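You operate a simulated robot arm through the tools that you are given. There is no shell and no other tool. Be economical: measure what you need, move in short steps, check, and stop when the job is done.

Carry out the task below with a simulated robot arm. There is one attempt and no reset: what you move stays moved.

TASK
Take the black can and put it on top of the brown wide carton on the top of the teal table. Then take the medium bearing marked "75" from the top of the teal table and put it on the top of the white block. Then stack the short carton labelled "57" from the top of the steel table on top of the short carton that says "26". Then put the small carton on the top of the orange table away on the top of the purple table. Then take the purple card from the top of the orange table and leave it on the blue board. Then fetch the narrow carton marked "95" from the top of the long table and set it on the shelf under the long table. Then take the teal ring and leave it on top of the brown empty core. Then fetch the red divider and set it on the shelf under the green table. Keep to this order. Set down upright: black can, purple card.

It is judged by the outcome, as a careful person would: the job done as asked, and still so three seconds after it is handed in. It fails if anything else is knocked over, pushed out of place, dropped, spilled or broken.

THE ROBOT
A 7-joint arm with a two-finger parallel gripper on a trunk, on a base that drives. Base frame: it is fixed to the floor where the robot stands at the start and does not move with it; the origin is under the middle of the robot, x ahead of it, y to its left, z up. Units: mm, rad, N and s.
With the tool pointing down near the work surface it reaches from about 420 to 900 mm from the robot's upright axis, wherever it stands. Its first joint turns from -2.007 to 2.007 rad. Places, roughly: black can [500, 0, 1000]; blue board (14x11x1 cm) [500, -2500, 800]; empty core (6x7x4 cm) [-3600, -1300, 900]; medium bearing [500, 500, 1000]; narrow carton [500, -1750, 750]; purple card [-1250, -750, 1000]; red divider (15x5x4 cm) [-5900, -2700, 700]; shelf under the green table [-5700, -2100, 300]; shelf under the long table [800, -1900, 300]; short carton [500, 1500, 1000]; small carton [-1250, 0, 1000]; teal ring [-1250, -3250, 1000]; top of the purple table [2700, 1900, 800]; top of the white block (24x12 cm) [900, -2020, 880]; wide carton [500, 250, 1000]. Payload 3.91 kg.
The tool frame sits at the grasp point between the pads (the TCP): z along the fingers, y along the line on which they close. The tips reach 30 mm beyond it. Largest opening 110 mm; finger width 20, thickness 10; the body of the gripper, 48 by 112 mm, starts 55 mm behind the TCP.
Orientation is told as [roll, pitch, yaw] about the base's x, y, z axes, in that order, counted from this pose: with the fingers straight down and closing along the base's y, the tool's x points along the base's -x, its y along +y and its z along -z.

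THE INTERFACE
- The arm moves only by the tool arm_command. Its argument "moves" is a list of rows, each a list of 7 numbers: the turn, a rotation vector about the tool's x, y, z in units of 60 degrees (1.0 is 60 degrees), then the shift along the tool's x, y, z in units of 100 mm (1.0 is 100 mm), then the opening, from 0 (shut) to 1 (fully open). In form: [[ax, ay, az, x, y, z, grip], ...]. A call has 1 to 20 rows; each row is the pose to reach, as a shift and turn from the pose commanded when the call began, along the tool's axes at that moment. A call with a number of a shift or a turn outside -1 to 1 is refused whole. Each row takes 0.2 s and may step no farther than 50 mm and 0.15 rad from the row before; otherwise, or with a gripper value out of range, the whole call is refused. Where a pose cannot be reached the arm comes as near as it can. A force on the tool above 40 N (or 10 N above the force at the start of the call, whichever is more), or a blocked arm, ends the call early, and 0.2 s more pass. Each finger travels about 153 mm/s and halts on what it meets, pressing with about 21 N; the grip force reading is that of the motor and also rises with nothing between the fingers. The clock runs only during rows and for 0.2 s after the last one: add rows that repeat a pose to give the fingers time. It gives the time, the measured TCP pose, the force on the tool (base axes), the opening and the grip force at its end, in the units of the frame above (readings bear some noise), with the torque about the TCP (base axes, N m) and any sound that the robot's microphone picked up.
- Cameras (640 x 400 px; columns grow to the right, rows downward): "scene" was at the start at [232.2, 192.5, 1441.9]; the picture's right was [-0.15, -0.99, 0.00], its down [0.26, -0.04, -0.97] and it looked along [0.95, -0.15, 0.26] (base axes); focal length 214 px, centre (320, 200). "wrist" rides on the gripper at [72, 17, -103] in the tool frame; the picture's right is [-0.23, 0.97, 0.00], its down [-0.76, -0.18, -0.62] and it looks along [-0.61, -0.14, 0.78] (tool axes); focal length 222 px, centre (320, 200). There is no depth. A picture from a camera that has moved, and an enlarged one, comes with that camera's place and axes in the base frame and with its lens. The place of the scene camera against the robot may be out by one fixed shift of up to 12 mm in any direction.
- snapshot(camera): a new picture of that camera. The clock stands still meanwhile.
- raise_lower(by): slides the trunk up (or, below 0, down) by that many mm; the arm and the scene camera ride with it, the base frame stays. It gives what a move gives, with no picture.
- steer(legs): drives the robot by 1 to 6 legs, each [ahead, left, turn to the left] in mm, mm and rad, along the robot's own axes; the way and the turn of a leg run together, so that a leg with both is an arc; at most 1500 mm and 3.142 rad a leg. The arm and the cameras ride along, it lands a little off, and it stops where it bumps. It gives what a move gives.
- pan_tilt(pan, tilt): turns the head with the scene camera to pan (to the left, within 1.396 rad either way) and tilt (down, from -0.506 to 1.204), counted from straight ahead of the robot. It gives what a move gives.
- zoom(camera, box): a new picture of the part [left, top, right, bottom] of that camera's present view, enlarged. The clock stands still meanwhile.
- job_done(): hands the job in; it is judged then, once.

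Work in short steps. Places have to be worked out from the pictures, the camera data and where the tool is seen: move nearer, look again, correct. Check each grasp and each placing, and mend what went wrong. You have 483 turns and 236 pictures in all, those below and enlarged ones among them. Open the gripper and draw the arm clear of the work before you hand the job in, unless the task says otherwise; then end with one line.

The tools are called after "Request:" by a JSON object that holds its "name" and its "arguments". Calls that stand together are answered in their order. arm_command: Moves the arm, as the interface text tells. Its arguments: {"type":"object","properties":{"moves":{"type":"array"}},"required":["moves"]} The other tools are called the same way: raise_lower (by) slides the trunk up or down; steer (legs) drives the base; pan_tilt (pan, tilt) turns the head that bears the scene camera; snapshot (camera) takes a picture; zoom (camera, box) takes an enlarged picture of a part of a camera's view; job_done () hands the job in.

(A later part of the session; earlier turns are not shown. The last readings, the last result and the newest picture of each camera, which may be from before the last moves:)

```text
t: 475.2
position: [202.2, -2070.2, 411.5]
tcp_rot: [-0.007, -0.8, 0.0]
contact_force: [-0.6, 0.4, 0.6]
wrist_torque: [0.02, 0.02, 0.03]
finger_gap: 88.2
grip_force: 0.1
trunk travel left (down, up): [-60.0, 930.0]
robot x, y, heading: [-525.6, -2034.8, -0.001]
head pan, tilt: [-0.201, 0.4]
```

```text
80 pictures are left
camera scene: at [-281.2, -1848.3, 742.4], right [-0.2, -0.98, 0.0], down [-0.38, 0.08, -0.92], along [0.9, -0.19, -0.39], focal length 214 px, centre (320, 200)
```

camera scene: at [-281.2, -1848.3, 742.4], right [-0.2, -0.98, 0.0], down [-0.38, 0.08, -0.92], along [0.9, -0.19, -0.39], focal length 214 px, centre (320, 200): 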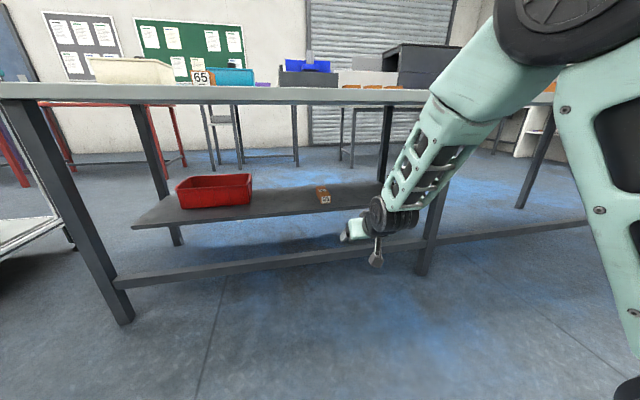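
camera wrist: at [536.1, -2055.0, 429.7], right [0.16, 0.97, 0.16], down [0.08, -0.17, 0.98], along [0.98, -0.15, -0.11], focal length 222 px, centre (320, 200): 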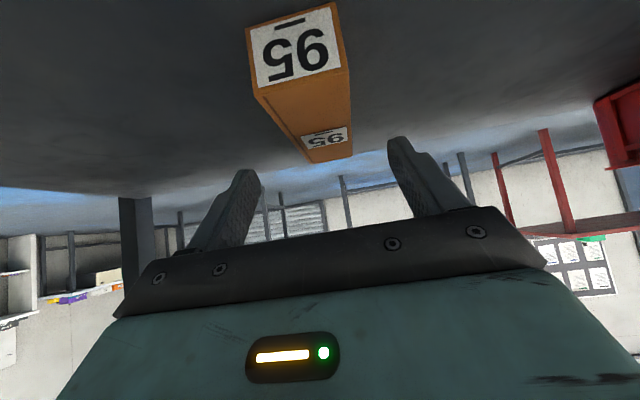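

Done. Raise the trunk and set the tool vertical.

Request:
{"name": "raise_lower", "arguments": {"by": 400}}

Request:
{"name": "raise_lower", "arguments": {"by": 240}}

Request:
{"name": "arm_command", "arguments": {"moves": [[0, 0.125, 0, 0, 0, -0.1, 0.8], [0, 0.25, 0, 0, 0, -0.2, 0.8], [0, 0.375, 0, 0, 0, -0.3, 0.8], [0, 0.5, 0, 0, 0, -0.4, 0.8], [0, 0.625, 0, 0, 0, -0.5, 0.8], [0, 0.75, 0, 0, 0, -0.5, 0.8]]}}

Request:
{"name": "steer", "arguments": {"legs": [[260, 0, 0], [0, -500, 0], [0, 0, 3.14]]}}

Request:
{"name": "pan_tilt", "arguments": {"pan": 0.4, "tilt": 0.5}}

Request:
{"name": "snapshot", "arguments": {"camera": "scene"}}

```text
t: 479.1
position: [201.8, -2069.1, 809.8]
tcp_rot: [-0.005, -0.8, 0.0]
contact_force: [-0.5, 0.2, 0.0]
wrist_torque: [0.0, -0.03, 0.02]
finger_gap: 88.2
grip_force: 0.0
trunk travel left (down, up): [-460.0, 530.0]
robot x, y, heading: [-522.0, -2032.9, -0.003]
head pan, tilt: [-0.201, 0.4]
```

```text
t: 481.6
position: [203.0, -2070.0, 1049.0]
tcp_rot: [-0.004, -0.801, 0.0]
contact_force: [0.7, -0.3, -0.5]
wrist_torque: [0.02, -0.01, -0.04]
finger_gap: 88.1
grip_force: 0.1
trunk travel left (down, up): [-700.0, 290.0]
robot x, y, heading: [-525.8, -2031.8, -0.001]
head pan, tilt: [-0.201, 0.4]
```

```text
t: 482.9
position: [167.9, -2069.0, 1085.4]
tcp_rot: [-0.002, -0.013, -0.003]
contact_force: [-0.7, -0.2, -0.2]
wrist_torque: [0.01, -0.02, 0.02]
finger_gap: 87.9
grip_force: 0.1
trunk travel left (down, up): [-700.0, 290.0]
robot x, y, heading: [-526.1, -2033.4, -0.008]
head pan, tilt: [-0.201, 0.4]
```

```text
t: 494.9
position: [-958.1, -2542.8, 1084.8]
tcp_rot: [-0.001, -0.015, -3.078]
contact_force: [-0.1, -0.7, -0.1]
wrist_torque: [0.0, 0.01, -0.03]
finger_gap: 88.0
grip_force: 0.1
trunk travel left (down, up): [-700.0, 290.0]
robot x, y, heading: [-262.5, -2532.8, -3.078]
head pan, tilt: [-0.201, 0.4]
```

```text
t: 495.9
position: [-956.4, -2542.9, 1085.3]
tcp_rot: [-0.003, -0.017, -3.076]
contact_force: [0.4, -0.4, -1.0]
wrist_torque: [-0.02, -0.02, -0.03]
finger_gap: 88.3
grip_force: 0.2
trunk travel left (down, up): [-700.0, 290.0]
robot x, y, heading: [-265.7, -2536.3, -3.077]
head pan, tilt: [0.4, 0.499]
```

```text
79 pictures are left
camera scene: at [-463.9, -2787.4, 1373.3], right [-0.45, 0.9, 0.0], down [0.43, 0.21, -0.88], along [-0.79, -0.39, -0.48], focal length 214 px, centre (320, 200)
```

scene: 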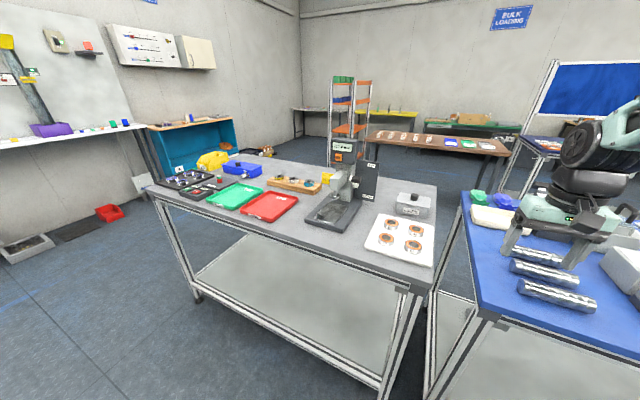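

Request:
{"name": "zoom", "arguments": {"camera": "scene", "box": [140, 130, 460, 280]}}

Request:
{"name": "zoom", "arguments": {"camera": "scene", "box": [140, 140, 300, 240]}}

```text
2.00 times, centred on (300, 205) of scene
camera zoom: at [-463.9, -2787.4, 1373.3], right [-0.45, 0.9, 0.0], down [0.43, 0.21, -0.88], along [-0.79, -0.39, -0.48], focal length 429 px, centre (360, 190)
```

zoom: 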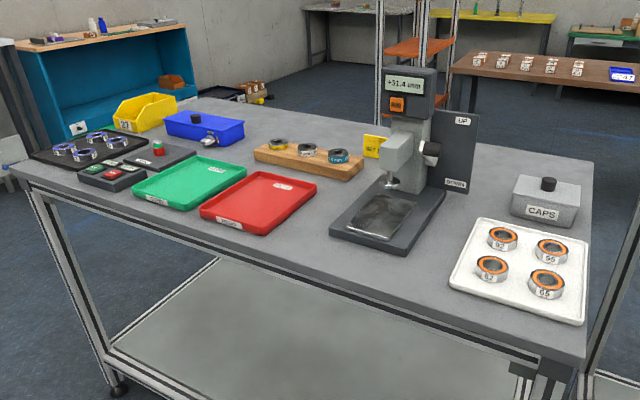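

```text
4.00 times, centred on (220, 190) of scene
camera zoom: at [-463.9, -2787.4, 1373.3], right [-0.45, 0.9, 0.0], down [0.43, 0.21, -0.88], along [-0.79, -0.39, -0.48], focal length 858 px, centre (720, 240)
```

zoom: 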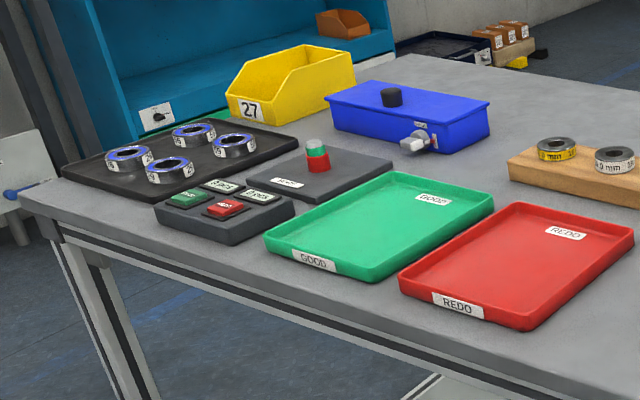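

The teal ring lies on the wooden block with two other gauge rings, near (−1330, −3277). I drive there.

Request:
{"name": "steer", "arguments": {"legs": [[0, 740, -0.065], [280, 0, 0]]}}

Request:
{"name": "snapshot", "arguments": {"camera": "wrist"}}

Request:
{"name": "pan_tilt", "arguments": {"pan": 0.2, "tilt": 0.7}}

Request:
{"name": "snapshot", "arguments": {"camera": "scene"}}

```text
t: 501.5
position: [-1218.3, -3236.6, 1085.3]
tcp_rot: [-0.004, -0.015, 3.128]
contact_force: [-0.6, -0.6, -0.6]
wrist_torque: [0.01, 0.01, 0.02]
finger_gap: 87.9
grip_force: 0.1
trunk travel left (down, up): [-700.0, 290.0]
robot x, y, heading: [-527.8, -3276.1, 3.136]
head pan, tilt: [0.4, 0.499]
```

```text
76 pictures are left
camera wrist: at [-1143.7, -3255.4, 1187.0], right [-0.24, -0.97, 0.0], down [-0.75, 0.18, 0.64], along [-0.62, 0.15, -0.77], focal length 222 px, centre (320, 200)
```

wrist: 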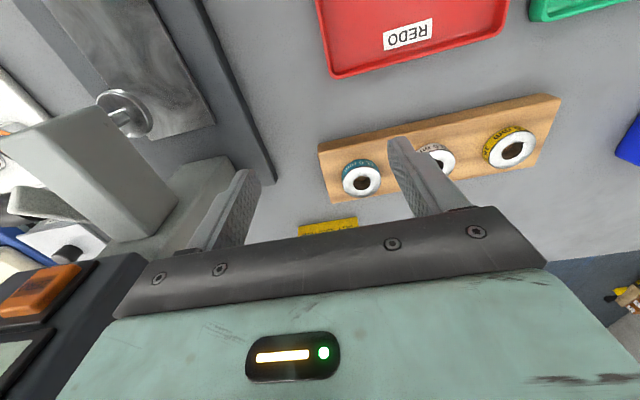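

```text
t: 502.2
position: [-1217.4, -3236.8, 1085.5]
tcp_rot: [-0.004, -0.017, 3.132]
contact_force: [-0.1, 0.2, -0.5]
wrist_torque: [-0.03, 0.02, 0.0]
finger_gap: 87.9
grip_force: 0.0
trunk travel left (down, up): [-700.0, 290.0]
robot x, y, heading: [-526.8, -3276.6, 3.132]
head pan, tilt: [0.201, 0.7]
```

```text
75 pictures are left
camera scene: at [-743.0, -3496.9, 1355.6], right [-0.19, 0.98, 0.0], down [0.63, 0.12, -0.77], along [-0.75, -0.14, -0.64], focal length 214 px, centre (320, 200)
```

scene: 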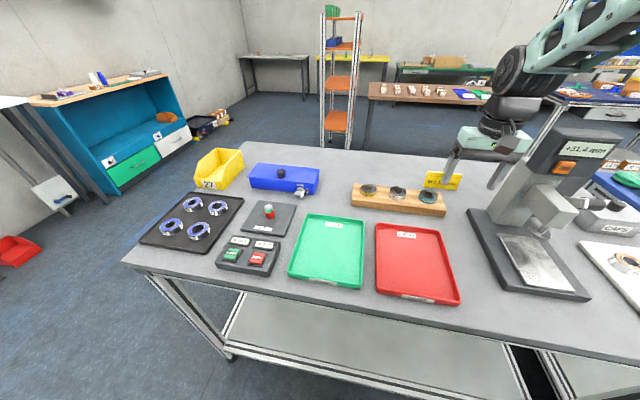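

Teal ring near (−1307, −3268). Move over it and descend a bit.

Request:
{"name": "arm_command", "arguments": {"moves": [[0, 0, 0, -0.3, 0.25, 0, 0.64], [0, 0, 0, -0.7, 0.31, 0, 0.64], [0, 0, 0, -0.89, 0.31, 0.2, 0.64], [0, 0, 0, -0.89, 0.31, 0.4, 0.64], [0, 0, 0, -0.89, 0.31, 0.4, 0.64]]}}

Request:
{"name": "snapshot", "arguments": {"camera": "wrist"}}

```text
t: 503.4
position: [-1308.0, -3265.4, 1046.0]
tcp_rot: [-0.002, -0.016, 3.131]
contact_force: [-0.5, 0.2, 0.0]
wrist_torque: [0.0, -0.03, 0.01]
finger_gap: 70.2
grip_force: 0.0
trunk travel left (down, up): [-700.0, 290.0]
robot x, y, heading: [-520.6, -3279.3, 3.133]
head pan, tilt: [0.201, 0.7]
```

```text
74 pictures are left
camera wrist: at [-1233.4, -3285.3, 1147.5], right [-0.24, -0.97, 0.0], down [-0.75, 0.18, 0.64], along [-0.62, 0.15, -0.77], focal length 222 px, centre (320, 200)
```

wrist: 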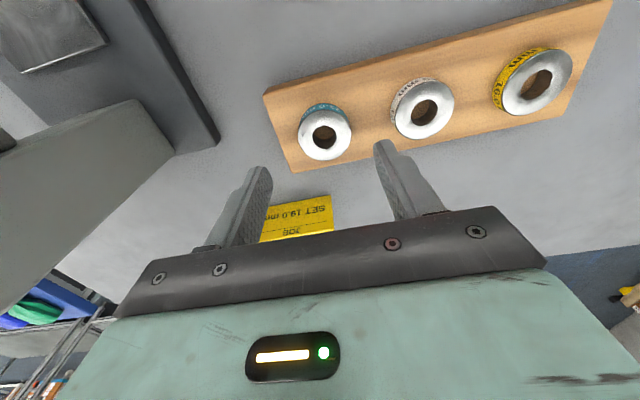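

Ring top ≈ (−1318, −3269, 944), Ø≈52. Adjust and descend 50 mm.

Request:
{"name": "arm_command", "arguments": {"moves": [[0, 0, 0, -0.1, 0.04, 0.25, 0.68], [0, 0, 0, -0.1, 0.04, 0.5, 0.68], [0, 0, 0, -0.1, 0.04, 0.5, 0.68]]}}

Request:
{"name": "snapshot", "arguments": {"camera": "wrist"}}

```text
t: 504.2
position: [-1318.1, -3270.5, 997.8]
tcp_rot: [-0.003, -0.016, 3.13]
contact_force: [-0.3, 0.1, -0.2]
wrist_torque: [-0.03, -0.01, -0.02]
finger_gap: 74.6
grip_force: 0.0
trunk travel left (down, up): [-700.0, 290.0]
robot x, y, heading: [-530.3, -3275.4, 3.13]
head pan, tilt: [0.201, 0.7]
```

```text
73 pictures are left
camera wrist: at [-1244.3, -3288.0, 1098.2], right [-0.24, -0.97, 0.0], down [-0.75, 0.18, 0.64], along [-0.62, 0.15, -0.77], focal length 222 px, centre (320, 200)
```

wrist: 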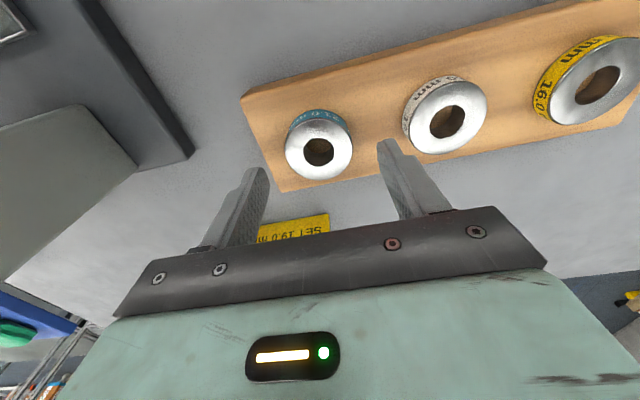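

Aligned. Descend 36 mm (tips just above the block) and close.

Request:
{"name": "arm_command", "arguments": {"moves": [[0, 0, 0, -0.02, -0.01, 0.2, 0.68], [0, 0, 0, -0.02, -0.01, 0.36, 0.68], [0, 0, 0, -0.02, -0.01, 0.36, 0.68], [0, 0, 0, -0.02, -0.01, 0.36, 0.5], [0, 0, 0, -0.02, -0.01, 0.36, 0.3], [0, 0, 0, -0.02, -0.01, 0.36, 0.3]]}}

Request:
{"name": "snapshot", "arguments": {"camera": "wrist"}}

```text
t: 505.6
position: [-1319.3, -3268.4, 962.4]
tcp_rot: [-0.003, -0.016, 3.13]
contact_force: [0.3, 0.3, -0.3]
wrist_torque: [-0.02, -0.01, -0.02]
finger_gap: 49.4
grip_force: 21.2
trunk travel left (down, up): [-700.0, 290.0]
robot x, y, heading: [-528.0, -3275.1, 3.133]
head pan, tilt: [0.201, 0.7]
```

```text
72 pictures are left
camera wrist: at [-1246.3, -3286.4, 1062.6], right [-0.24, -0.97, 0.0], down [-0.75, 0.18, 0.64], along [-0.62, 0.15, -0.77], focal length 222 px, centre (320, 200)
```

wrist: 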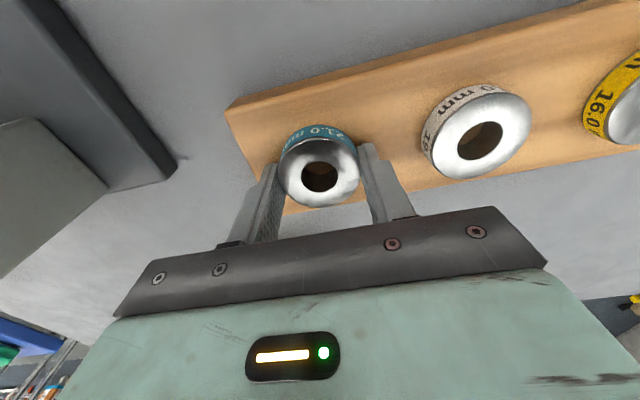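

Gripped (49 mm). Lift straight up.

Request:
{"name": "arm_command", "arguments": {"moves": [[0, 0, 0, 0, 0, -0.15, 0.3], [0, 0, 0, 0, 0, -0.4, 0.3], [0, 0, 0, 0, 0, -0.8, 0.3], [0, 0, 0, 0, 0, -1, 0.3]]}}

Request:
{"name": "snapshot", "arguments": {"camera": "wrist"}}

```text
t: 506.6
position: [-1319.3, -3268.3, 1061.9]
tcp_rot: [-0.002, -0.013, 3.128]
contact_force: [0.0, 0.3, -2.1]
wrist_torque: [0.0, -0.02, 0.01]
finger_gap: 49.0
grip_force: 20.9
trunk travel left (down, up): [-700.0, 290.0]
robot x, y, heading: [-525.7, -3274.0, 3.131]
head pan, tilt: [0.201, 0.7]
```

```text
71 pictures are left
camera wrist: at [-1245.5, -3287.1, 1164.2], right [-0.24, -0.97, 0.0], down [-0.75, 0.18, 0.63], along [-0.62, 0.15, -0.77], focal length 222 px, centre (320, 200)
```

wrist: 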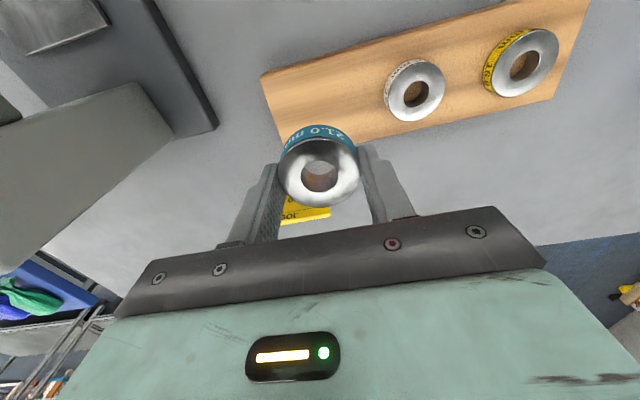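

Ring held. Next I take it to the empty core near (−3600, −1300): retract, then drive round the left end of the grey table.

Request:
{"name": "arm_command", "arguments": {"moves": [[0, 0, 0, 0.4, 0.1, -0.1, 0.3], [0, 0, 0, 0.8, 0.2, -0.2, 0.3], [0, 0, 0, 1, 0.2, -0.3, 0.3]]}}

Request:
{"name": "arm_command", "arguments": {"moves": [[0, 0, 0, 0.4, 0, 0, 0.3], [0, 0, 0, 0.8, 0, 0, 0.3], [0, 0, 0, 1, 0, 0, 0.3]]}}

Request:
{"name": "steer", "arguments": {"legs": [[-250, 0, 0], [0, 1330, 0], [1000, 0, 0]]}}

Request:
{"name": "pan_tilt", "arguments": {"pan": -0.4, "tilt": 0.35}}

Request:
{"name": "snapshot", "arguments": {"camera": "scene"}}

```text
t: 507.4
position: [-1219.6, -3290.3, 1090.1]
tcp_rot: [-0.004, -0.016, 3.132]
contact_force: [-0.3, 0.3, -2.3]
wrist_torque: [0.0, -0.03, 0.02]
finger_gap: 49.1
grip_force: 21.0
trunk travel left (down, up): [-700.0, 290.0]
robot x, y, heading: [-524.3, -3277.2, 3.131]
head pan, tilt: [0.201, 0.7]
```

```text
t: 508.2
position: [-1119.6, -3289.3, 1090.1]
tcp_rot: [-0.003, -0.014, 3.13]
contact_force: [0.1, -0.8, -2.3]
wrist_torque: [0.04, -0.01, 0.0]
finger_gap: 49.0
grip_force: 20.7
trunk travel left (down, up): [-700.0, 290.0]
robot x, y, heading: [-528.6, -3278.2, 3.129]
head pan, tilt: [0.201, 0.7]
```

```text
t: 520.9
position: [-1896.5, -4545.6, 1089.7]
tcp_rot: [-0.003, -0.016, 3.112]
contact_force: [0.3, -0.8, -3.0]
wrist_torque: [0.01, 0.01, 0.01]
finger_gap: 48.9
grip_force: 21.1
trunk travel left (down, up): [-700.0, 290.0]
robot x, y, heading: [-1302.6, -4542.6, 3.112]
head pan, tilt: [0.201, 0.7]
```

```text
t: 521.9
position: [-1894.8, -4544.8, 1089.4]
tcp_rot: [-0.003, -0.015, 3.111]
contact_force: [0.4, -0.3, -2.8]
wrist_torque: [0.03, 0.01, -0.04]
finger_gap: 49.0
grip_force: 21.2
trunk travel left (down, up): [-700.0, 290.0]
robot x, y, heading: [-1302.3, -4540.1, 3.118]
head pan, tilt: [-0.4, 0.351]
```

```text
70 pictures are left
camera scene: at [-1523.8, -4704.4, 1386.9], right [0.41, 0.91, 0.0], down [0.31, -0.14, -0.94], along [-0.85, 0.39, -0.34], focal length 214 px, centre (320, 200)
```

scene: 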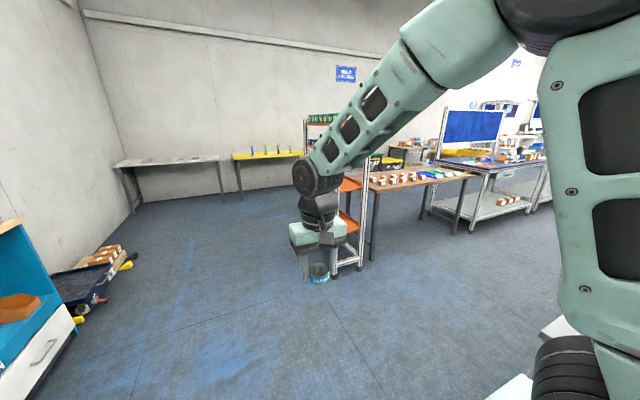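

Path is clear. Continue ahead to x≈−2250 then right (+y) toward the dark blue table.

Request:
{"name": "steer", "arguments": {"legs": [[950, 0, 0.025], [0, -1500, 0], [0, -1500, 0]]}}

Request:
{"name": "pan_tilt", "arguments": {"pan": 0.0, "tilt": 0.5}}

Request:
{"name": "snapshot", "arguments": {"camera": "scene"}}

```text
t: 541.0
position: [-2891.1, -1564.8, 1089.6]
tcp_rot: [-0.003, -0.015, -3.119]
contact_force: [-0.6, 0.3, -3.0]
wrist_torque: [-0.01, -0.02, 0.04]
finger_gap: 49.3
grip_force: 20.9
trunk travel left (down, up): [-700.0, 290.0]
robot x, y, heading: [-2299.9, -1532.2, -3.117]
head pan, tilt: [-0.4, 0.351]
```

```text
t: 541.8
position: [-2891.1, -1564.6, 1089.3]
tcp_rot: [-0.003, -0.015, -3.12]
contact_force: [-0.3, 0.1, -2.6]
wrist_torque: [-0.02, 0.0, 0.02]
finger_gap: 49.2
grip_force: 20.9
trunk travel left (down, up): [-700.0, 290.0]
robot x, y, heading: [-2298.8, -1530.9, -3.115]
head pan, tilt: [0.0, 0.499]
```

```text
69 pictures are left
camera scene: at [-2516.6, -1742.7, 1373.3], right [-0.02, 1.0, 0.0], down [0.48, 0.01, -0.88], along [-0.88, -0.02, -0.48], focal length 214 px, centre (320, 200)
```

scene: 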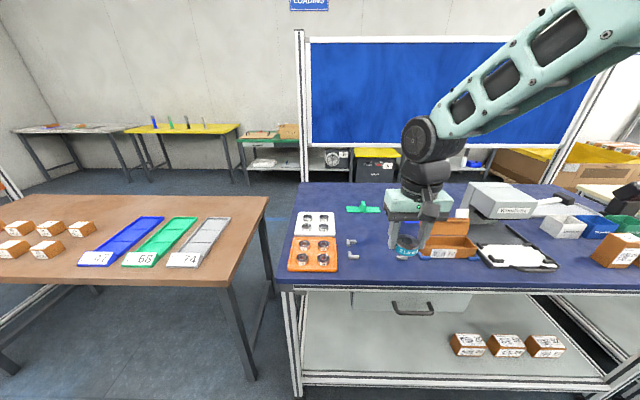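

Request:
{"name": "zoom", "arguments": {"camera": "scene", "box": [280, 170, 640, 300]}}

Request:
{"name": "snapshot", "arguments": {"camera": "wrist"}}

```text
1.78 times, centred on (460, 235) of scene
camera zoom: at [-2516.6, -1742.7, 1373.3], right [-0.02, 1.0, 0.0], down [0.48, 0.01, -0.88], along [-0.88, -0.02, -0.48], focal length 381 px, centre (71, 138)
```

zoom: 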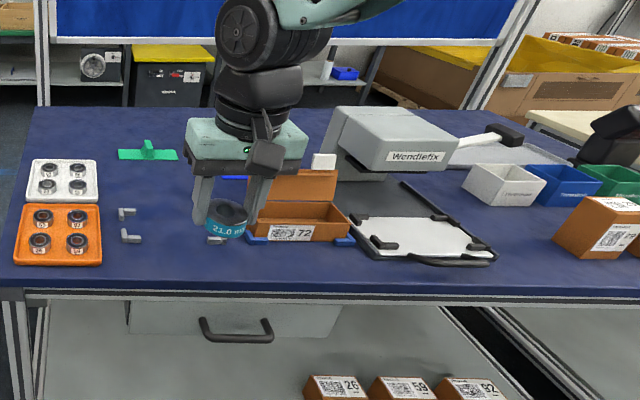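

```text
67 pictures are left
camera wrist: at [-2817.3, -1582.1, 1191.0], right [-0.2, -0.98, 0.0], down [-0.76, 0.16, 0.64], along [-0.62, 0.13, -0.77], focal length 222 px, centre (320, 200)
```

wrist: 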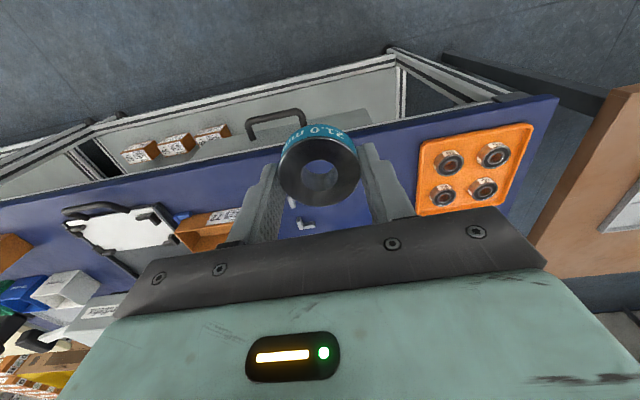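

No core visible yet; I look further right along this table.

Request:
{"name": "pan_tilt", "arguments": {"pan": -0.7, "tilt": 0.45}}

Request:
{"name": "snapshot", "arguments": {"camera": "scene"}}

```text
t: 542.9
position: [-2891.8, -1564.6, 1089.5]
tcp_rot: [-0.003, -0.017, -3.121]
contact_force: [0.8, 0.1, -2.7]
wrist_torque: [-0.02, -0.01, -0.02]
finger_gap: 49.2
grip_force: 20.6
trunk travel left (down, up): [-700.0, 290.0]
robot x, y, heading: [-2296.3, -1531.1, -3.118]
head pan, tilt: [-0.7, 0.45]
```

```text
66 pictures are left
camera scene: at [-2497.3, -1683.2, 1377.7], right [0.63, 0.78, 0.0], down [0.34, -0.27, -0.9], along [-0.7, 0.56, -0.44], focal length 214 px, centre (320, 200)
```

scene: 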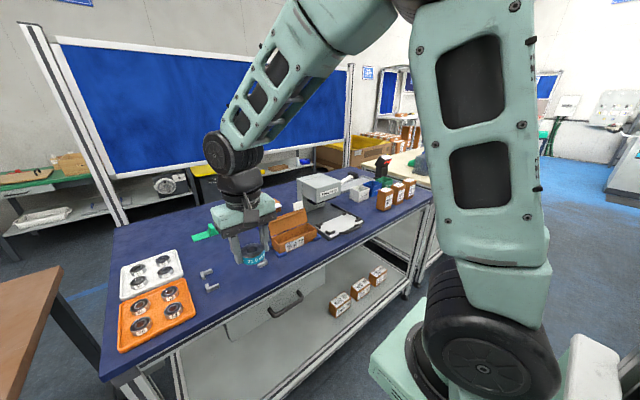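

The place where the core should be is hidden behind my hand. I shift +y by 450 and look back left.

Request:
{"name": "steer", "arguments": {"legs": [[0, -600, -0.025]]}}

Request:
{"name": "pan_tilt", "arguments": {"pan": 0.25, "tilt": 0.5}}

Request:
{"name": "snapshot", "arguments": {"camera": "scene"}}

```text
t: 546.3
position: [-2900.4, -953.2, 1089.4]
tcp_rot: [-0.006, -0.016, -3.138]
contact_force: [-0.3, -0.2, -2.5]
wrist_torque: [-0.01, -0.04, 0.04]
finger_gap: 49.2
grip_force: 21.4
trunk travel left (down, up): [-700.0, 290.0]
robot x, y, heading: [-2305.0, -932.3, -3.14]
head pan, tilt: [-0.7, 0.45]
```

```text
t: 547.5
position: [-2900.8, -953.3, 1089.4]
tcp_rot: [-0.002, -0.015, -3.138]
contact_force: [0.4, -0.2, -2.3]
wrist_torque: [-0.04, 0.0, 0.01]
finger_gap: 49.2
grip_force: 20.9
trunk travel left (down, up): [-700.0, 290.0]
robot x, y, heading: [-2305.8, -929.7, -3.14]
head pan, tilt: [0.25, 0.499]
```

```text
65 pictures are left
camera scene: at [-2526.1, -1159.3, 1373.3], right [-0.25, 0.97, 0.0], down [0.46, 0.12, -0.88], along [-0.85, -0.22, -0.48], focal length 214 px, centre (320, 200)
```

scene: 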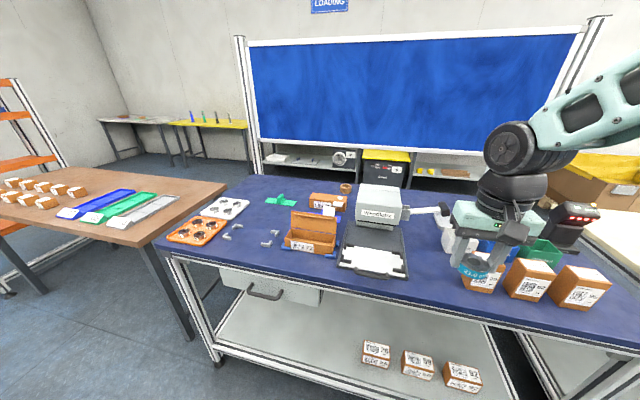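

Request:
{"name": "zoom", "arguments": {"camera": "scene", "box": [250, 160, 430, 280]}}

```text
3.33 times, centred on (340, 220) of scene
camera zoom: at [-2526.1, -1159.3, 1373.3], right [-0.25, 0.97, 0.0], down [0.46, 0.12, -0.88], along [-0.85, -0.22, -0.48], focal length 715 px, centre (253, 133)
```

zoom: 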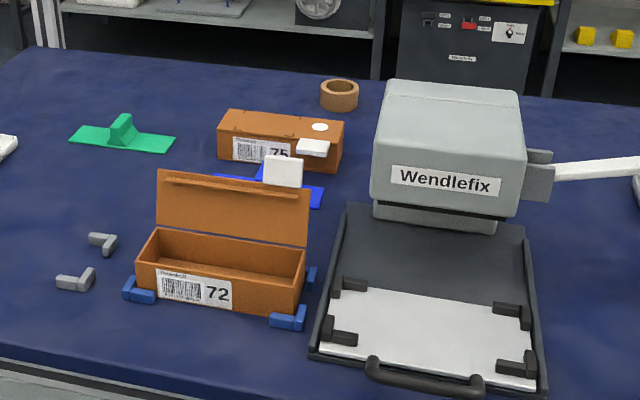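

The brown core is the short tube at the back, ≈(−3475, −1273). I strafe left 340 and approach ahead 260.

Request:
{"name": "steer", "arguments": {"legs": [[0, 345, 0], [260, 0, 0]]}}

Request:
{"name": "snapshot", "arguments": {"camera": "wrist"}}

Request:
{"name": "snapshot", "arguments": {"camera": "scene"}}

```text
t: 551.2
position: [-3157.6, -1302.0, 1089.7]
tcp_rot: [-0.002, -0.016, -3.136]
contact_force: [0.4, 0.3, -2.7]
wrist_torque: [-0.01, -0.01, -0.01]
finger_gap: 49.3
grip_force: 21.0
trunk travel left (down, up): [-700.0, 290.0]
robot x, y, heading: [-2562.6, -1277.0, -3.135]
head pan, tilt: [0.25, 0.499]
```

```text
63 pictures are left
camera wrist: at [-3083.8, -1320.2, 1191.0], right [-0.22, -0.98, 0.0], down [-0.75, 0.17, 0.64], along [-0.62, 0.14, -0.77], focal length 222 px, centre (320, 200)
```

wrist: 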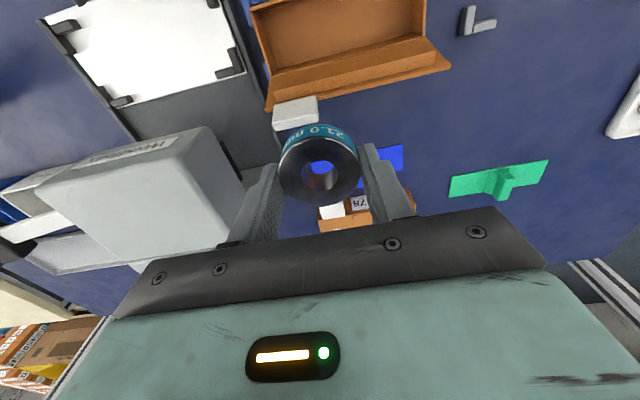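

```text
62 pictures are left
camera scene: at [-2782.8, -1508.1, 1373.3], right [-0.25, 0.97, 0.0], down [0.46, 0.12, -0.88], along [-0.85, -0.22, -0.48], focal length 214 px, centre (320, 200)
```

scene: 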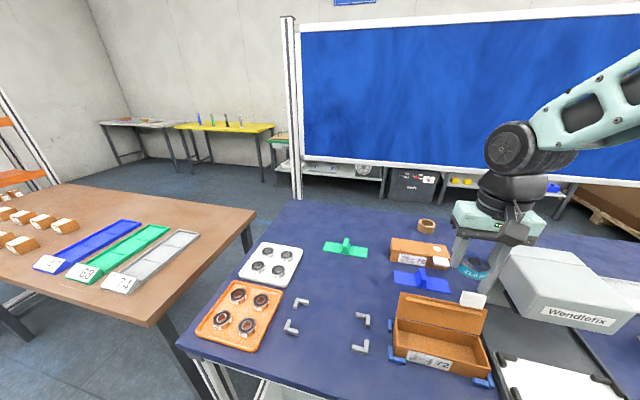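

The core is around (−3490…−3530, −1285). I raise slightly and move the hand forward for a wrist-camera fix.

Request:
{"name": "arm_command", "arguments": {"moves": [[0, 0, 0, -0.4, 0, -0.2, 0.3], [0, 0, 0, -0.8, -0.1, -0.4, 0.3], [0, 0, 0, -1, -0.15, -0.4, 0.3]]}}

Request:
{"name": "arm_command", "arguments": {"moves": [[0, 0, 0, -0.4, 0, 0, 0.3], [0, 0, 0, -0.8, 0, 0, 0.3], [0, 0, 0, -1, 0, 0, 0.3]]}}

Request:
{"name": "snapshot", "arguments": {"camera": "wrist"}}

Request:
{"name": "snapshot", "arguments": {"camera": "scene"}}

```text
t: 552.0
position: [-3258.3, -1288.8, 1129.5]
tcp_rot: [-0.004, -0.014, -3.135]
contact_force: [0.2, -0.3, -2.1]
wrist_torque: [0.02, -0.03, 0.0]
finger_gap: 49.3
grip_force: 20.9
trunk travel left (down, up): [-700.0, 290.0]
robot x, y, heading: [-2563.8, -1281.7, -3.131]
head pan, tilt: [0.25, 0.499]
```

```text
t: 552.8
position: [-3358.1, -1288.0, 1132.5]
tcp_rot: [-0.005, -0.016, -3.133]
contact_force: [-0.1, -0.3, -1.3]
wrist_torque: [0.01, 0.01, 0.01]
finger_gap: 49.1
grip_force: 20.9
trunk travel left (down, up): [-700.0, 290.0]
robot x, y, heading: [-2563.7, -1274.5, -3.137]
head pan, tilt: [0.25, 0.499]
```

```text
61 pictures are left
camera wrist: at [-3284.7, -1306.2, 1232.9], right [-0.22, -0.98, 0.0], down [-0.75, 0.17, 0.64], along [-0.62, 0.14, -0.77], focal length 222 px, centre (320, 200)
```

wrist: 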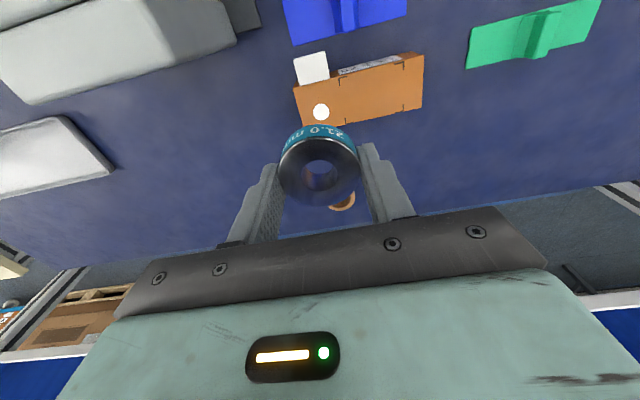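

```text
60 pictures are left
camera scene: at [-2782.5, -1508.0, 1373.3], right [-0.25, 0.97, 0.0], down [0.46, 0.12, -0.88], along [-0.85, -0.22, -0.48], focal length 214 px, centre (320, 200)
```

scene: 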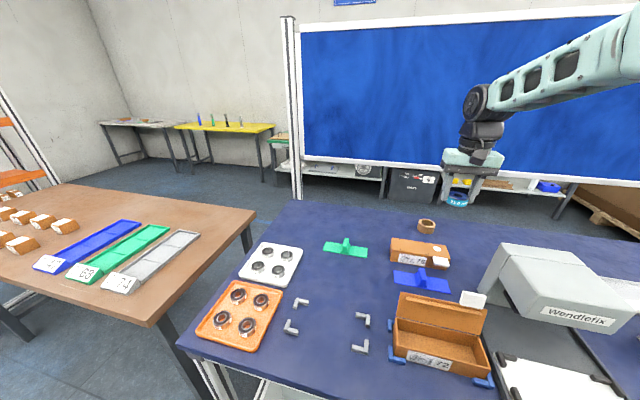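

The core shows at ≈(−3530, −1288). I drive 50 mm closer, and extend the hand.

Request:
{"name": "steer", "arguments": {"legs": [[50, 0, 0]]}}

Request:
{"name": "arm_command", "arguments": {"moves": [[0, 0, 0, -0.4, 0, 0, 0.3], [0, 0, 0, -0.7, 0, 0, 0.3], [0, 0, 0, -0.7, 0, 0, 0.3]]}}

Request:
{"name": "snapshot", "arguments": {"camera": "wrist"}}

Request:
{"name": "snapshot", "arguments": {"camera": "scene"}}

```text
t: 553.8
position: [-3408.9, -1290.0, 1130.9]
tcp_rot: [-0.004, -0.013, -3.134]
contact_force: [-0.1, 0.4, -2.7]
wrist_torque: [0.0, 0.03, 0.03]
finger_gap: 49.3
grip_force: 21.2
trunk travel left (down, up): [-700.0, 290.0]
robot x, y, heading: [-2609.7, -1279.7, -3.132]
head pan, tilt: [0.25, 0.499]
```

```text
t: 554.5
position: [-3479.5, -1291.2, 1131.9]
tcp_rot: [-0.003, -0.014, -3.135]
contact_force: [0.5, -0.3, -1.4]
wrist_torque: [-0.04, 0.01, 0.0]
finger_gap: 49.3
grip_force: 21.3
trunk travel left (down, up): [-700.0, 290.0]
robot x, y, heading: [-2620.2, -1280.2, -3.134]
head pan, tilt: [0.25, 0.499]
```

```text
59 pictures are left
camera wrist: at [-3405.0, -1308.2, 1233.5], right [-0.22, -0.98, 0.0], down [-0.75, 0.17, 0.63], along [-0.62, 0.14, -0.77], focal length 222 px, centre (320, 200)
```

wrist: 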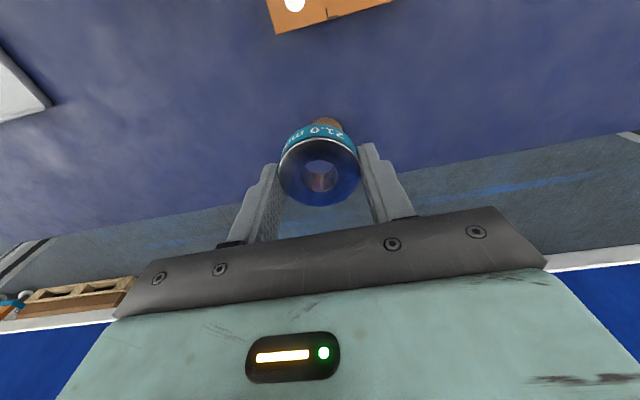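

```text
58 pictures are left
camera scene: at [-2832.7, -1508.6, 1373.3], right [-0.25, 0.97, 0.0], down [0.46, 0.12, -0.88], along [-0.85, -0.22, -0.48], focal length 214 px, centre (320, 200)
```

scene: 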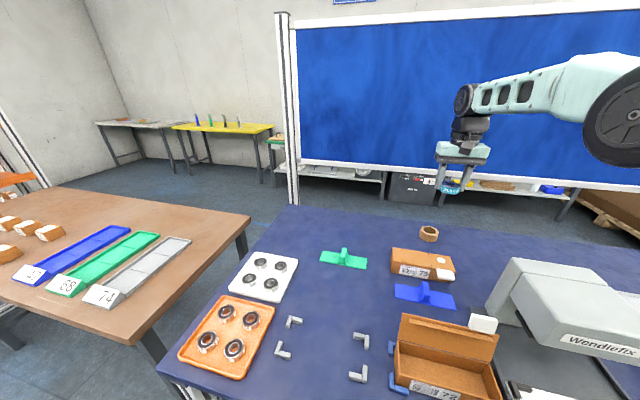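

Core ≈(−3535, −1291); the table reaches to x≈−3650, so the screen is clear. Extend 45 mm more.

Request:
{"name": "arm_command", "arguments": {"moves": [[0, 0, 0, -0.25, 0, 0, 0.3], [0, 0, 0, -0.45, 0, 0, 0.3], [0, 0, 0, -0.45, 0, 0.3, 0.3], [0, 0, 0, -0.45, 0, 0.3, 0.3]]}}

Request:
{"name": "snapshot", "arguments": {"camera": "wrist"}}

```text
t: 555.5
position: [-3524.8, -1289.5, 1101.6]
tcp_rot: [-0.003, -0.016, -3.135]
contact_force: [-0.1, 0.1, -2.2]
wrist_torque: [0.03, -0.03, 0.02]
finger_gap: 49.3
grip_force: 21.2
out of reach, approached as far as the arm can: row 2
trunk travel left (down, up): [-700.0, 290.0]
robot x, y, heading: [-2616.4, -1279.3, -3.13]
head pan, tilt: [0.25, 0.499]
```

```text
57 pictures are left
camera wrist: at [-3450.2, -1306.9, 1203.2], right [-0.22, -0.98, 0.0], down [-0.75, 0.17, 0.63], along [-0.62, 0.14, -0.77], focal length 222 px, centre (320, 200)
```

wrist: 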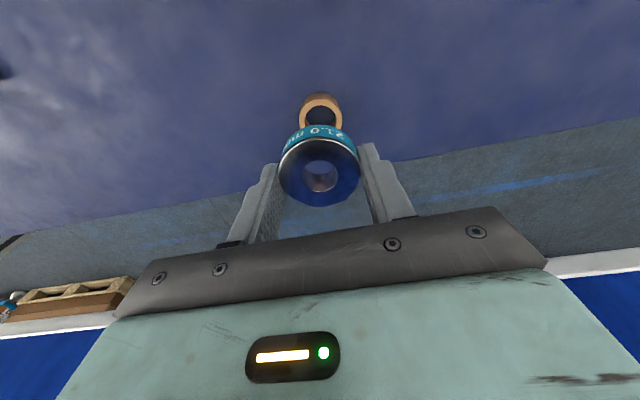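

Now I see the core's rim ahead of the ring. Estimated centre (−3550, −1286), top ≈ z 896. Descend 60 mm, forward 12 mm and re-measure.

Request:
{"name": "arm_command", "arguments": {"moves": [[0, 0, 0, -0.05, -0.02, 0.3, 0.3], [0, 0, 0, -0.12, -0.03, 0.6, 0.3], [0, 0, 0, -0.12, -0.03, 0.6, 0.3]]}}

Request:
{"name": "zoom", "arguments": {"camera": "wrist", "box": [240, 60, 400, 220]}}

Request:
{"name": "zoom", "arguments": {"camera": "scene", "box": [380, 140, 500, 260]}}

```text
t: 556.4
position: [-3537.6, -1287.3, 1043.4]
tcp_rot: [-0.004, -0.013, -3.134]
contact_force: [0.5, -1.0, -2.4]
wrist_torque: [0.01, 0.02, -0.03]
finger_gap: 49.6
grip_force: 20.7
trunk travel left (down, up): [-700.0, 290.0]
robot x, y, heading: [-2615.5, -1279.6, -3.133]
head pan, tilt: [0.25, 0.499]
```

```text
2.50 times, centred on (320, 140) of wrist
camera zoom: at [-3463.9, -1304.5, 1144.5], right [-0.22, -0.98, 0.0], down [-0.75, 0.17, 0.64], along [-0.62, 0.14, -0.77], focal length 555 px, centre (320, 350)
```

zoom: 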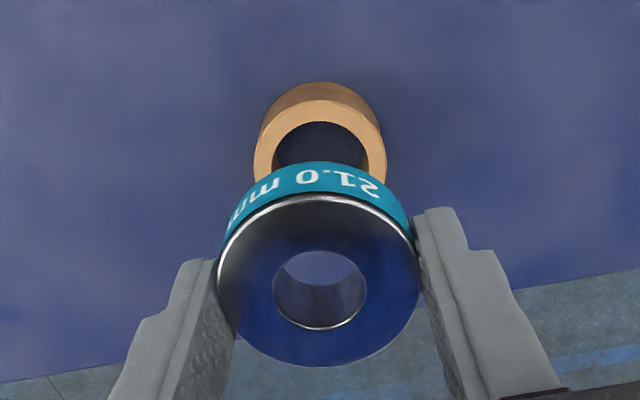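

```text
3.33 times, centred on (440, 200) of scene
camera zoom: at [-2832.7, -1508.6, 1373.3], right [-0.25, 0.97, 0.0], down [0.46, 0.12, -0.88], along [-0.85, -0.22, -0.48], focal length 715 px, centre (-80, 200)
```

zoom: 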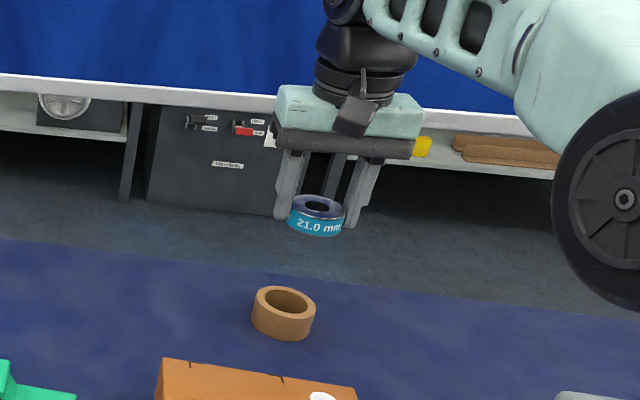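

Core: centre (−3557, −1285), top ≈903, OD 60, hole 40; ring OD 49. I move forward 19 mm while descending 60 mm.

Request:
{"name": "arm_command", "arguments": {"moves": [[0, 0, 0, -0.08, -0.02, 0.2, 0.3], [0, 0, 0, -0.15, -0.02, 0.4, 0.3], [0, 0, 0, -0.195, -0.02, 0.6, 0.3], [0, 0, 0, -0.195, -0.02, 0.6, 0.3]]}}

Request:
{"name": "zoom", "arguments": {"camera": "wrist", "box": [240, 60, 400, 220]}}

Request:
{"name": "zoom", "arguments": {"camera": "scene", "box": [380, 140, 500, 260]}}

```text
t: 557.4
position: [-3547.1, -1283.6, 982.6]
tcp_rot: [-0.002, -0.016, -3.135]
contact_force: [0.2, 0.2, -3.6]
wrist_torque: [0.0, -0.02, -0.03]
finger_gap: 49.0
grip_force: 20.9
out of reach, approached as far as the arm can: row 1, 2, 3, 4
trunk travel left (down, up): [-700.0, 290.0]
robot x, y, heading: [-2616.5, -1281.6, -3.136]
head pan, tilt: [0.25, 0.499]
```

```text
2.50 times, centred on (320, 140) of wrist
camera zoom: at [-3473.2, -1300.8, 1085.0], right [-0.22, -0.98, 0.0], down [-0.75, 0.17, 0.64], along [-0.62, 0.14, -0.77], focal length 555 px, centre (320, 350)
```

zoom: 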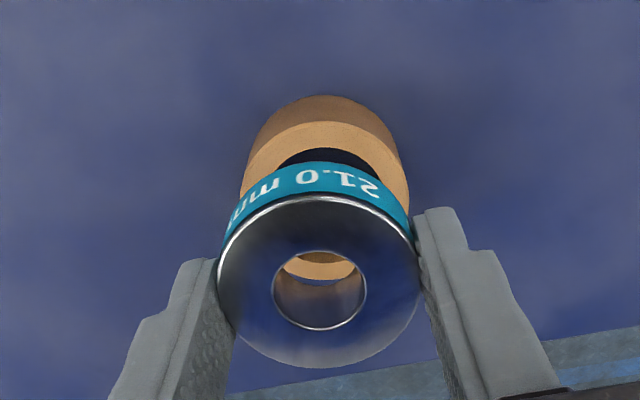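

```text
3.33 times, centred on (440, 200) of scene
camera zoom: at [-2832.7, -1508.6, 1373.3], right [-0.25, 0.97, 0.0], down [0.46, 0.12, -0.88], along [-0.85, -0.22, -0.48], focal length 715 px, centre (-80, 200)
```

zoom: 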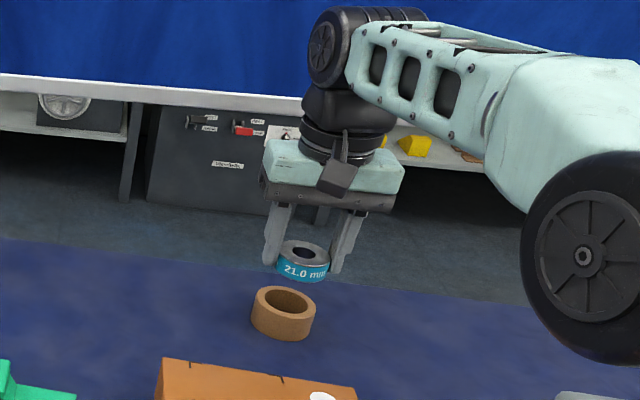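

Reach limit is 10 mm short; I nudge the base 12 mm ahead and 3 mm left.

Request:
{"name": "steer", "arguments": {"legs": [[12, 3, 0]]}}

Request:
{"name": "zoom", "arguments": {"camera": "wrist", "box": [240, 60, 400, 220]}}

```text
t: 558.1
position: [-3559.8, -1286.5, 984.3]
tcp_rot: [-0.003, -0.014, -3.134]
contact_force: [0.1, 1.1, -2.7]
wrist_torque: [0.03, 0.0, 0.02]
finger_gap: 49.2
grip_force: 21.2
trunk travel left (down, up): [-700.0, 290.0]
robot x, y, heading: [-2625.8, -1282.7, -3.135]
head pan, tilt: [0.25, 0.499]
```

```text
2.50 times, centred on (320, 140) of wrist
camera zoom: at [-3485.2, -1304.3, 1085.1], right [-0.22, -0.98, 0.0], down [-0.75, 0.17, 0.63], along [-0.62, 0.14, -0.77], focal length 555 px, centre (320, 350)
```

zoom: 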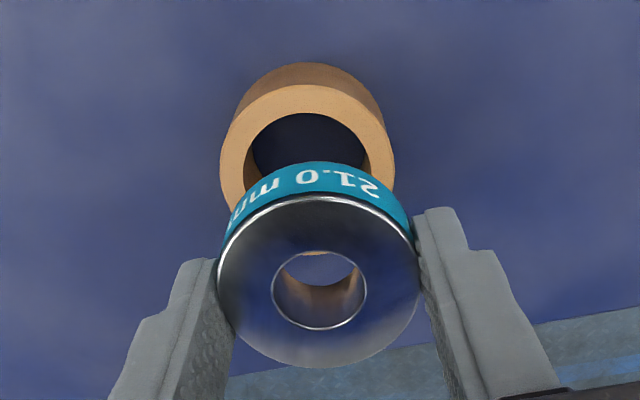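

Core is now ~3 mm to +y and ~2 mm nearer than the ring's axis. Correct and descend 35 mm.

Request:
{"name": "arm_command", "arguments": {"moves": [[0, 0, 0, 0.02, -0.032, 0, 0.3], [0, 0, 0, 0.02, -0.032, 0.2, 0.3], [0, 0, 0, 0.02, -0.032, 0.34, 0.3], [0, 0, 0, 0.02, -0.032, 0.34, 0.3]]}}

Request:
{"name": "zoom", "arguments": {"camera": "wrist", "box": [240, 60, 400, 220]}}

Request:
{"name": "zoom", "arguments": {"camera": "scene", "box": [380, 140, 500, 260]}}

```text
t: 559.1
position: [-3558.4, -1283.8, 948.9]
tcp_rot: [-0.003, -0.015, -3.133]
contact_force: [-0.1, -0.9, -1.7]
wrist_torque: [0.01, -0.03, -0.01]
finger_gap: 48.9
grip_force: 21.1
trunk travel left (down, up): [-700.0, 290.0]
robot x, y, heading: [-2629.8, -1281.4, -3.129]
head pan, tilt: [0.25, 0.499]
```

```text
2.50 times, centred on (320, 140) of wrist
camera zoom: at [-3484.0, -1300.9, 1051.2], right [-0.22, -0.98, 0.0], down [-0.75, 0.17, 0.64], along [-0.62, 0.14, -0.77], focal length 555 px, centre (320, 350)
```

zoom: 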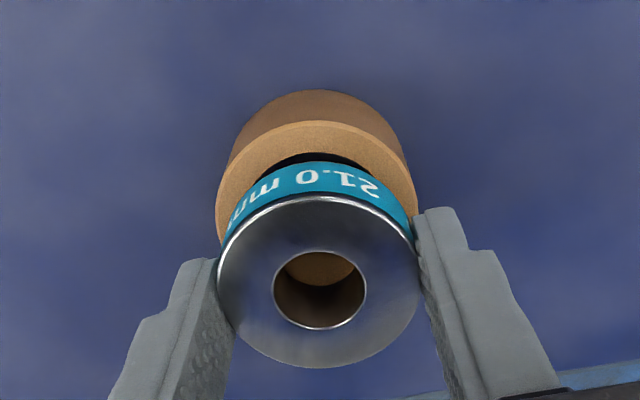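

```text
3.33 times, centred on (440, 200) of scene
camera zoom: at [-2844.7, -1511.7, 1373.3], right [-0.26, 0.97, 0.0], down [0.46, 0.12, -0.88], along [-0.85, -0.22, -0.48], focal length 715 px, centre (-80, 200)
```

zoom: 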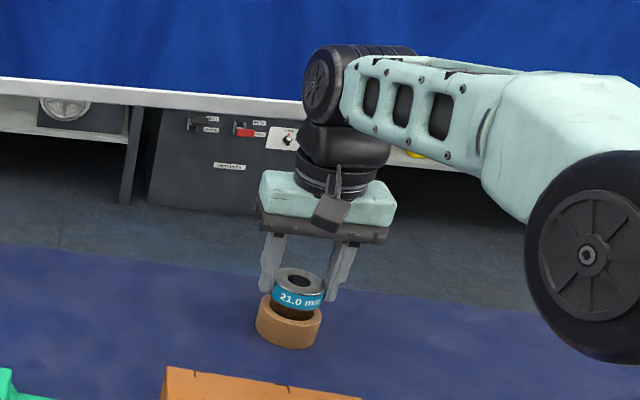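

Well centred. Lower gently to contact.

Request:
{"name": "arm_command", "arguments": {"moves": [[0, 0, 0, 0, 0, 0.04, 0.3], [0, 0, 0, 0, 0, 0.07, 0.3], [0, 0, 0, 0, 0, 0.1, 0.3], [0, 0, 0, 0, 0, 0.1, 0.3]]}}

```text
t: 560.1
position: [-3558.9, -1282.9, 939.9]
tcp_rot: [-0.004, -0.015, -3.134]
contact_force: [0.3, 0.5, -1.9]
wrist_torque: [0.02, -0.03, 0.0]
finger_gap: 49.4
grip_force: 20.6
trunk travel left (down, up): [-700.0, 290.0]
robot x, y, heading: [-2626.3, -1280.7, -3.131]
head pan, tilt: [0.25, 0.499]
```

Request:
{"name": "arm_command", "arguments": {"moves": [[0, 0, 0, 0, 0, 0.025, 0.3], [0, 0, 0, 0, 0, 0.05, 0.3], [0, 0, 0, 0, 0, 0.05, 0.3]]}}

Request:
{"name": "zoom", "arguments": {"camera": "wrist", "box": [240, 60, 400, 220]}}

```text
t: 560.9
position: [-3558.0, -1283.2, 934.2]
tcp_rot: [-0.004, -0.015, -3.135]
contact_force: [-0.5, 0.6, -1.4]
wrist_torque: [-0.04, 0.02, 0.02]
finger_gap: 49.1
grip_force: 21.1
trunk travel left (down, up): [-700.0, 290.0]
robot x, y, heading: [-2625.1, -1282.3, -3.134]
head pan, tilt: [0.25, 0.499]
```

```text
2.50 times, centred on (320, 140) of wrist
camera zoom: at [-3483.7, -1300.8, 1035.9], right [-0.22, -0.98, 0.0], down [-0.75, 0.17, 0.64], along [-0.62, 0.14, -0.77], focal length 555 px, centre (320, 350)
```

zoom: 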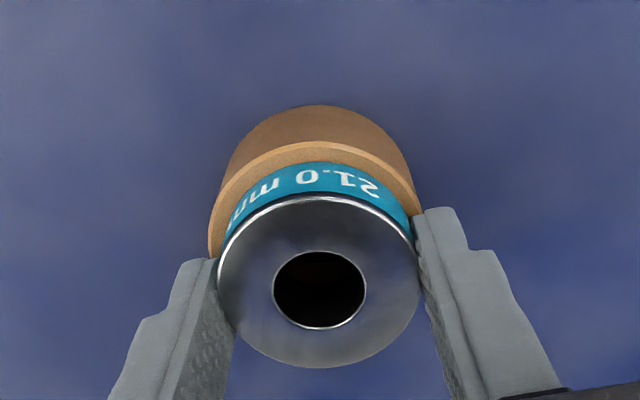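

Very close; continue in 2 mm steps.

Request:
{"name": "arm_command", "arguments": {"moves": [[0, 0, 0, 0, 0, 0.02, 0.3], [0, 0, 0, 0, 0, 0.04, 0.3], [0, 0, 0, 0, 0, 0.04, 0.3]]}}

```text
t: 561.7
position: [-3556.6, -1283.7, 931.9]
tcp_rot: [-0.003, -0.019, -3.134]
contact_force: [-1.1, -1.1, 15.8]
wrist_torque: [-0.23, -0.01, -0.03]
finger_gap: 49.4
grip_force: 20.9
trunk travel left (down, up): [-700.0, 290.0]
robot x, y, heading: [-2629.6, -1279.0, -3.131]
head pan, tilt: [0.25, 0.499]
```

Contact at 932. Ease 1 mm, release symmetrically, and rise.

Request:
{"name": "arm_command", "arguments": {"moves": [[0, 0, 0, 0, 0, -0.015, 0.3], [0, 0, 0, 0, 0, -0.015, 0.5], [0, 0, 0, 0, 0, -0.015, 0.65], [0, 0, 0, 0, 0, -0.015, 0.65], [0, 0, 0, 0, 0, -0.2, 0.65], [0, 0, 0, 0, 0, -0.5, 0.65], [0, 0, 0, 0, 0, -0.8, 0.65]]}}

Request:
{"name": "zoom", "arguments": {"camera": "wrist", "box": [240, 60, 400, 220]}}

Request:
{"name": "zoom", "arguments": {"camera": "scene", "box": [380, 140, 500, 260]}}

```text
t: 563.3
position: [-3556.7, -1284.4, 1009.8]
tcp_rot: [-0.002, -0.014, -3.135]
contact_force: [-0.5, 0.0, 1.0]
wrist_torque: [-0.01, 0.0, 0.01]
finger_gap: 71.5
grip_force: 0.1
trunk travel left (down, up): [-700.0, 290.0]
robot x, y, heading: [-2627.9, -1282.3, -3.13]
head pan, tilt: [0.25, 0.499]
```

```text
2.50 times, centred on (320, 140) of wrist
camera zoom: at [-3483.3, -1301.3, 1111.3], right [-0.22, -0.98, 0.0], down [-0.75, 0.17, 0.63], along [-0.62, 0.14, -0.77], focal length 555 px, centre (320, 350)
```

zoom: 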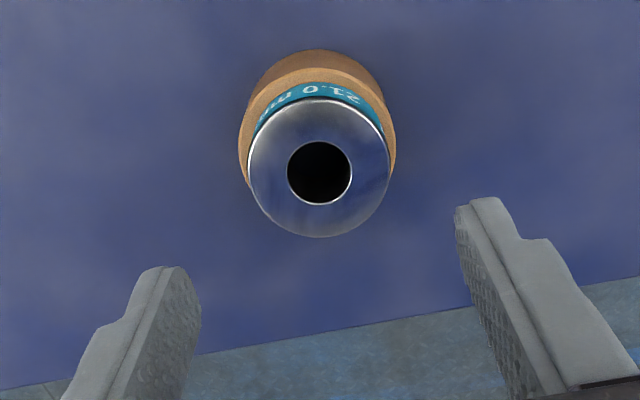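

```text
3.33 times, centred on (440, 200) of scene
camera zoom: at [-2844.7, -1511.7, 1373.2], right [-0.26, 0.97, 0.0], down [0.46, 0.12, -0.88], along [-0.85, -0.22, -0.48], focal length 715 px, centre (-80, 200)
```

zoom: 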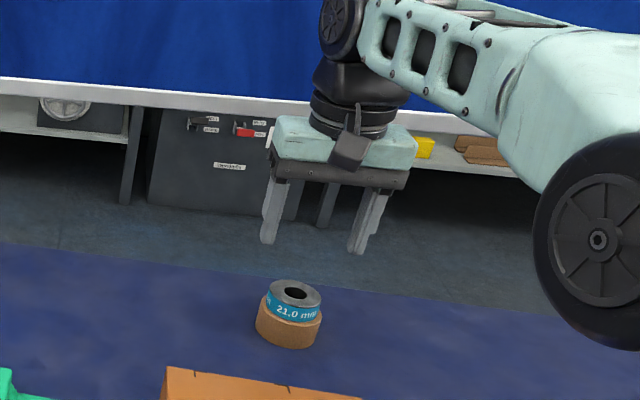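

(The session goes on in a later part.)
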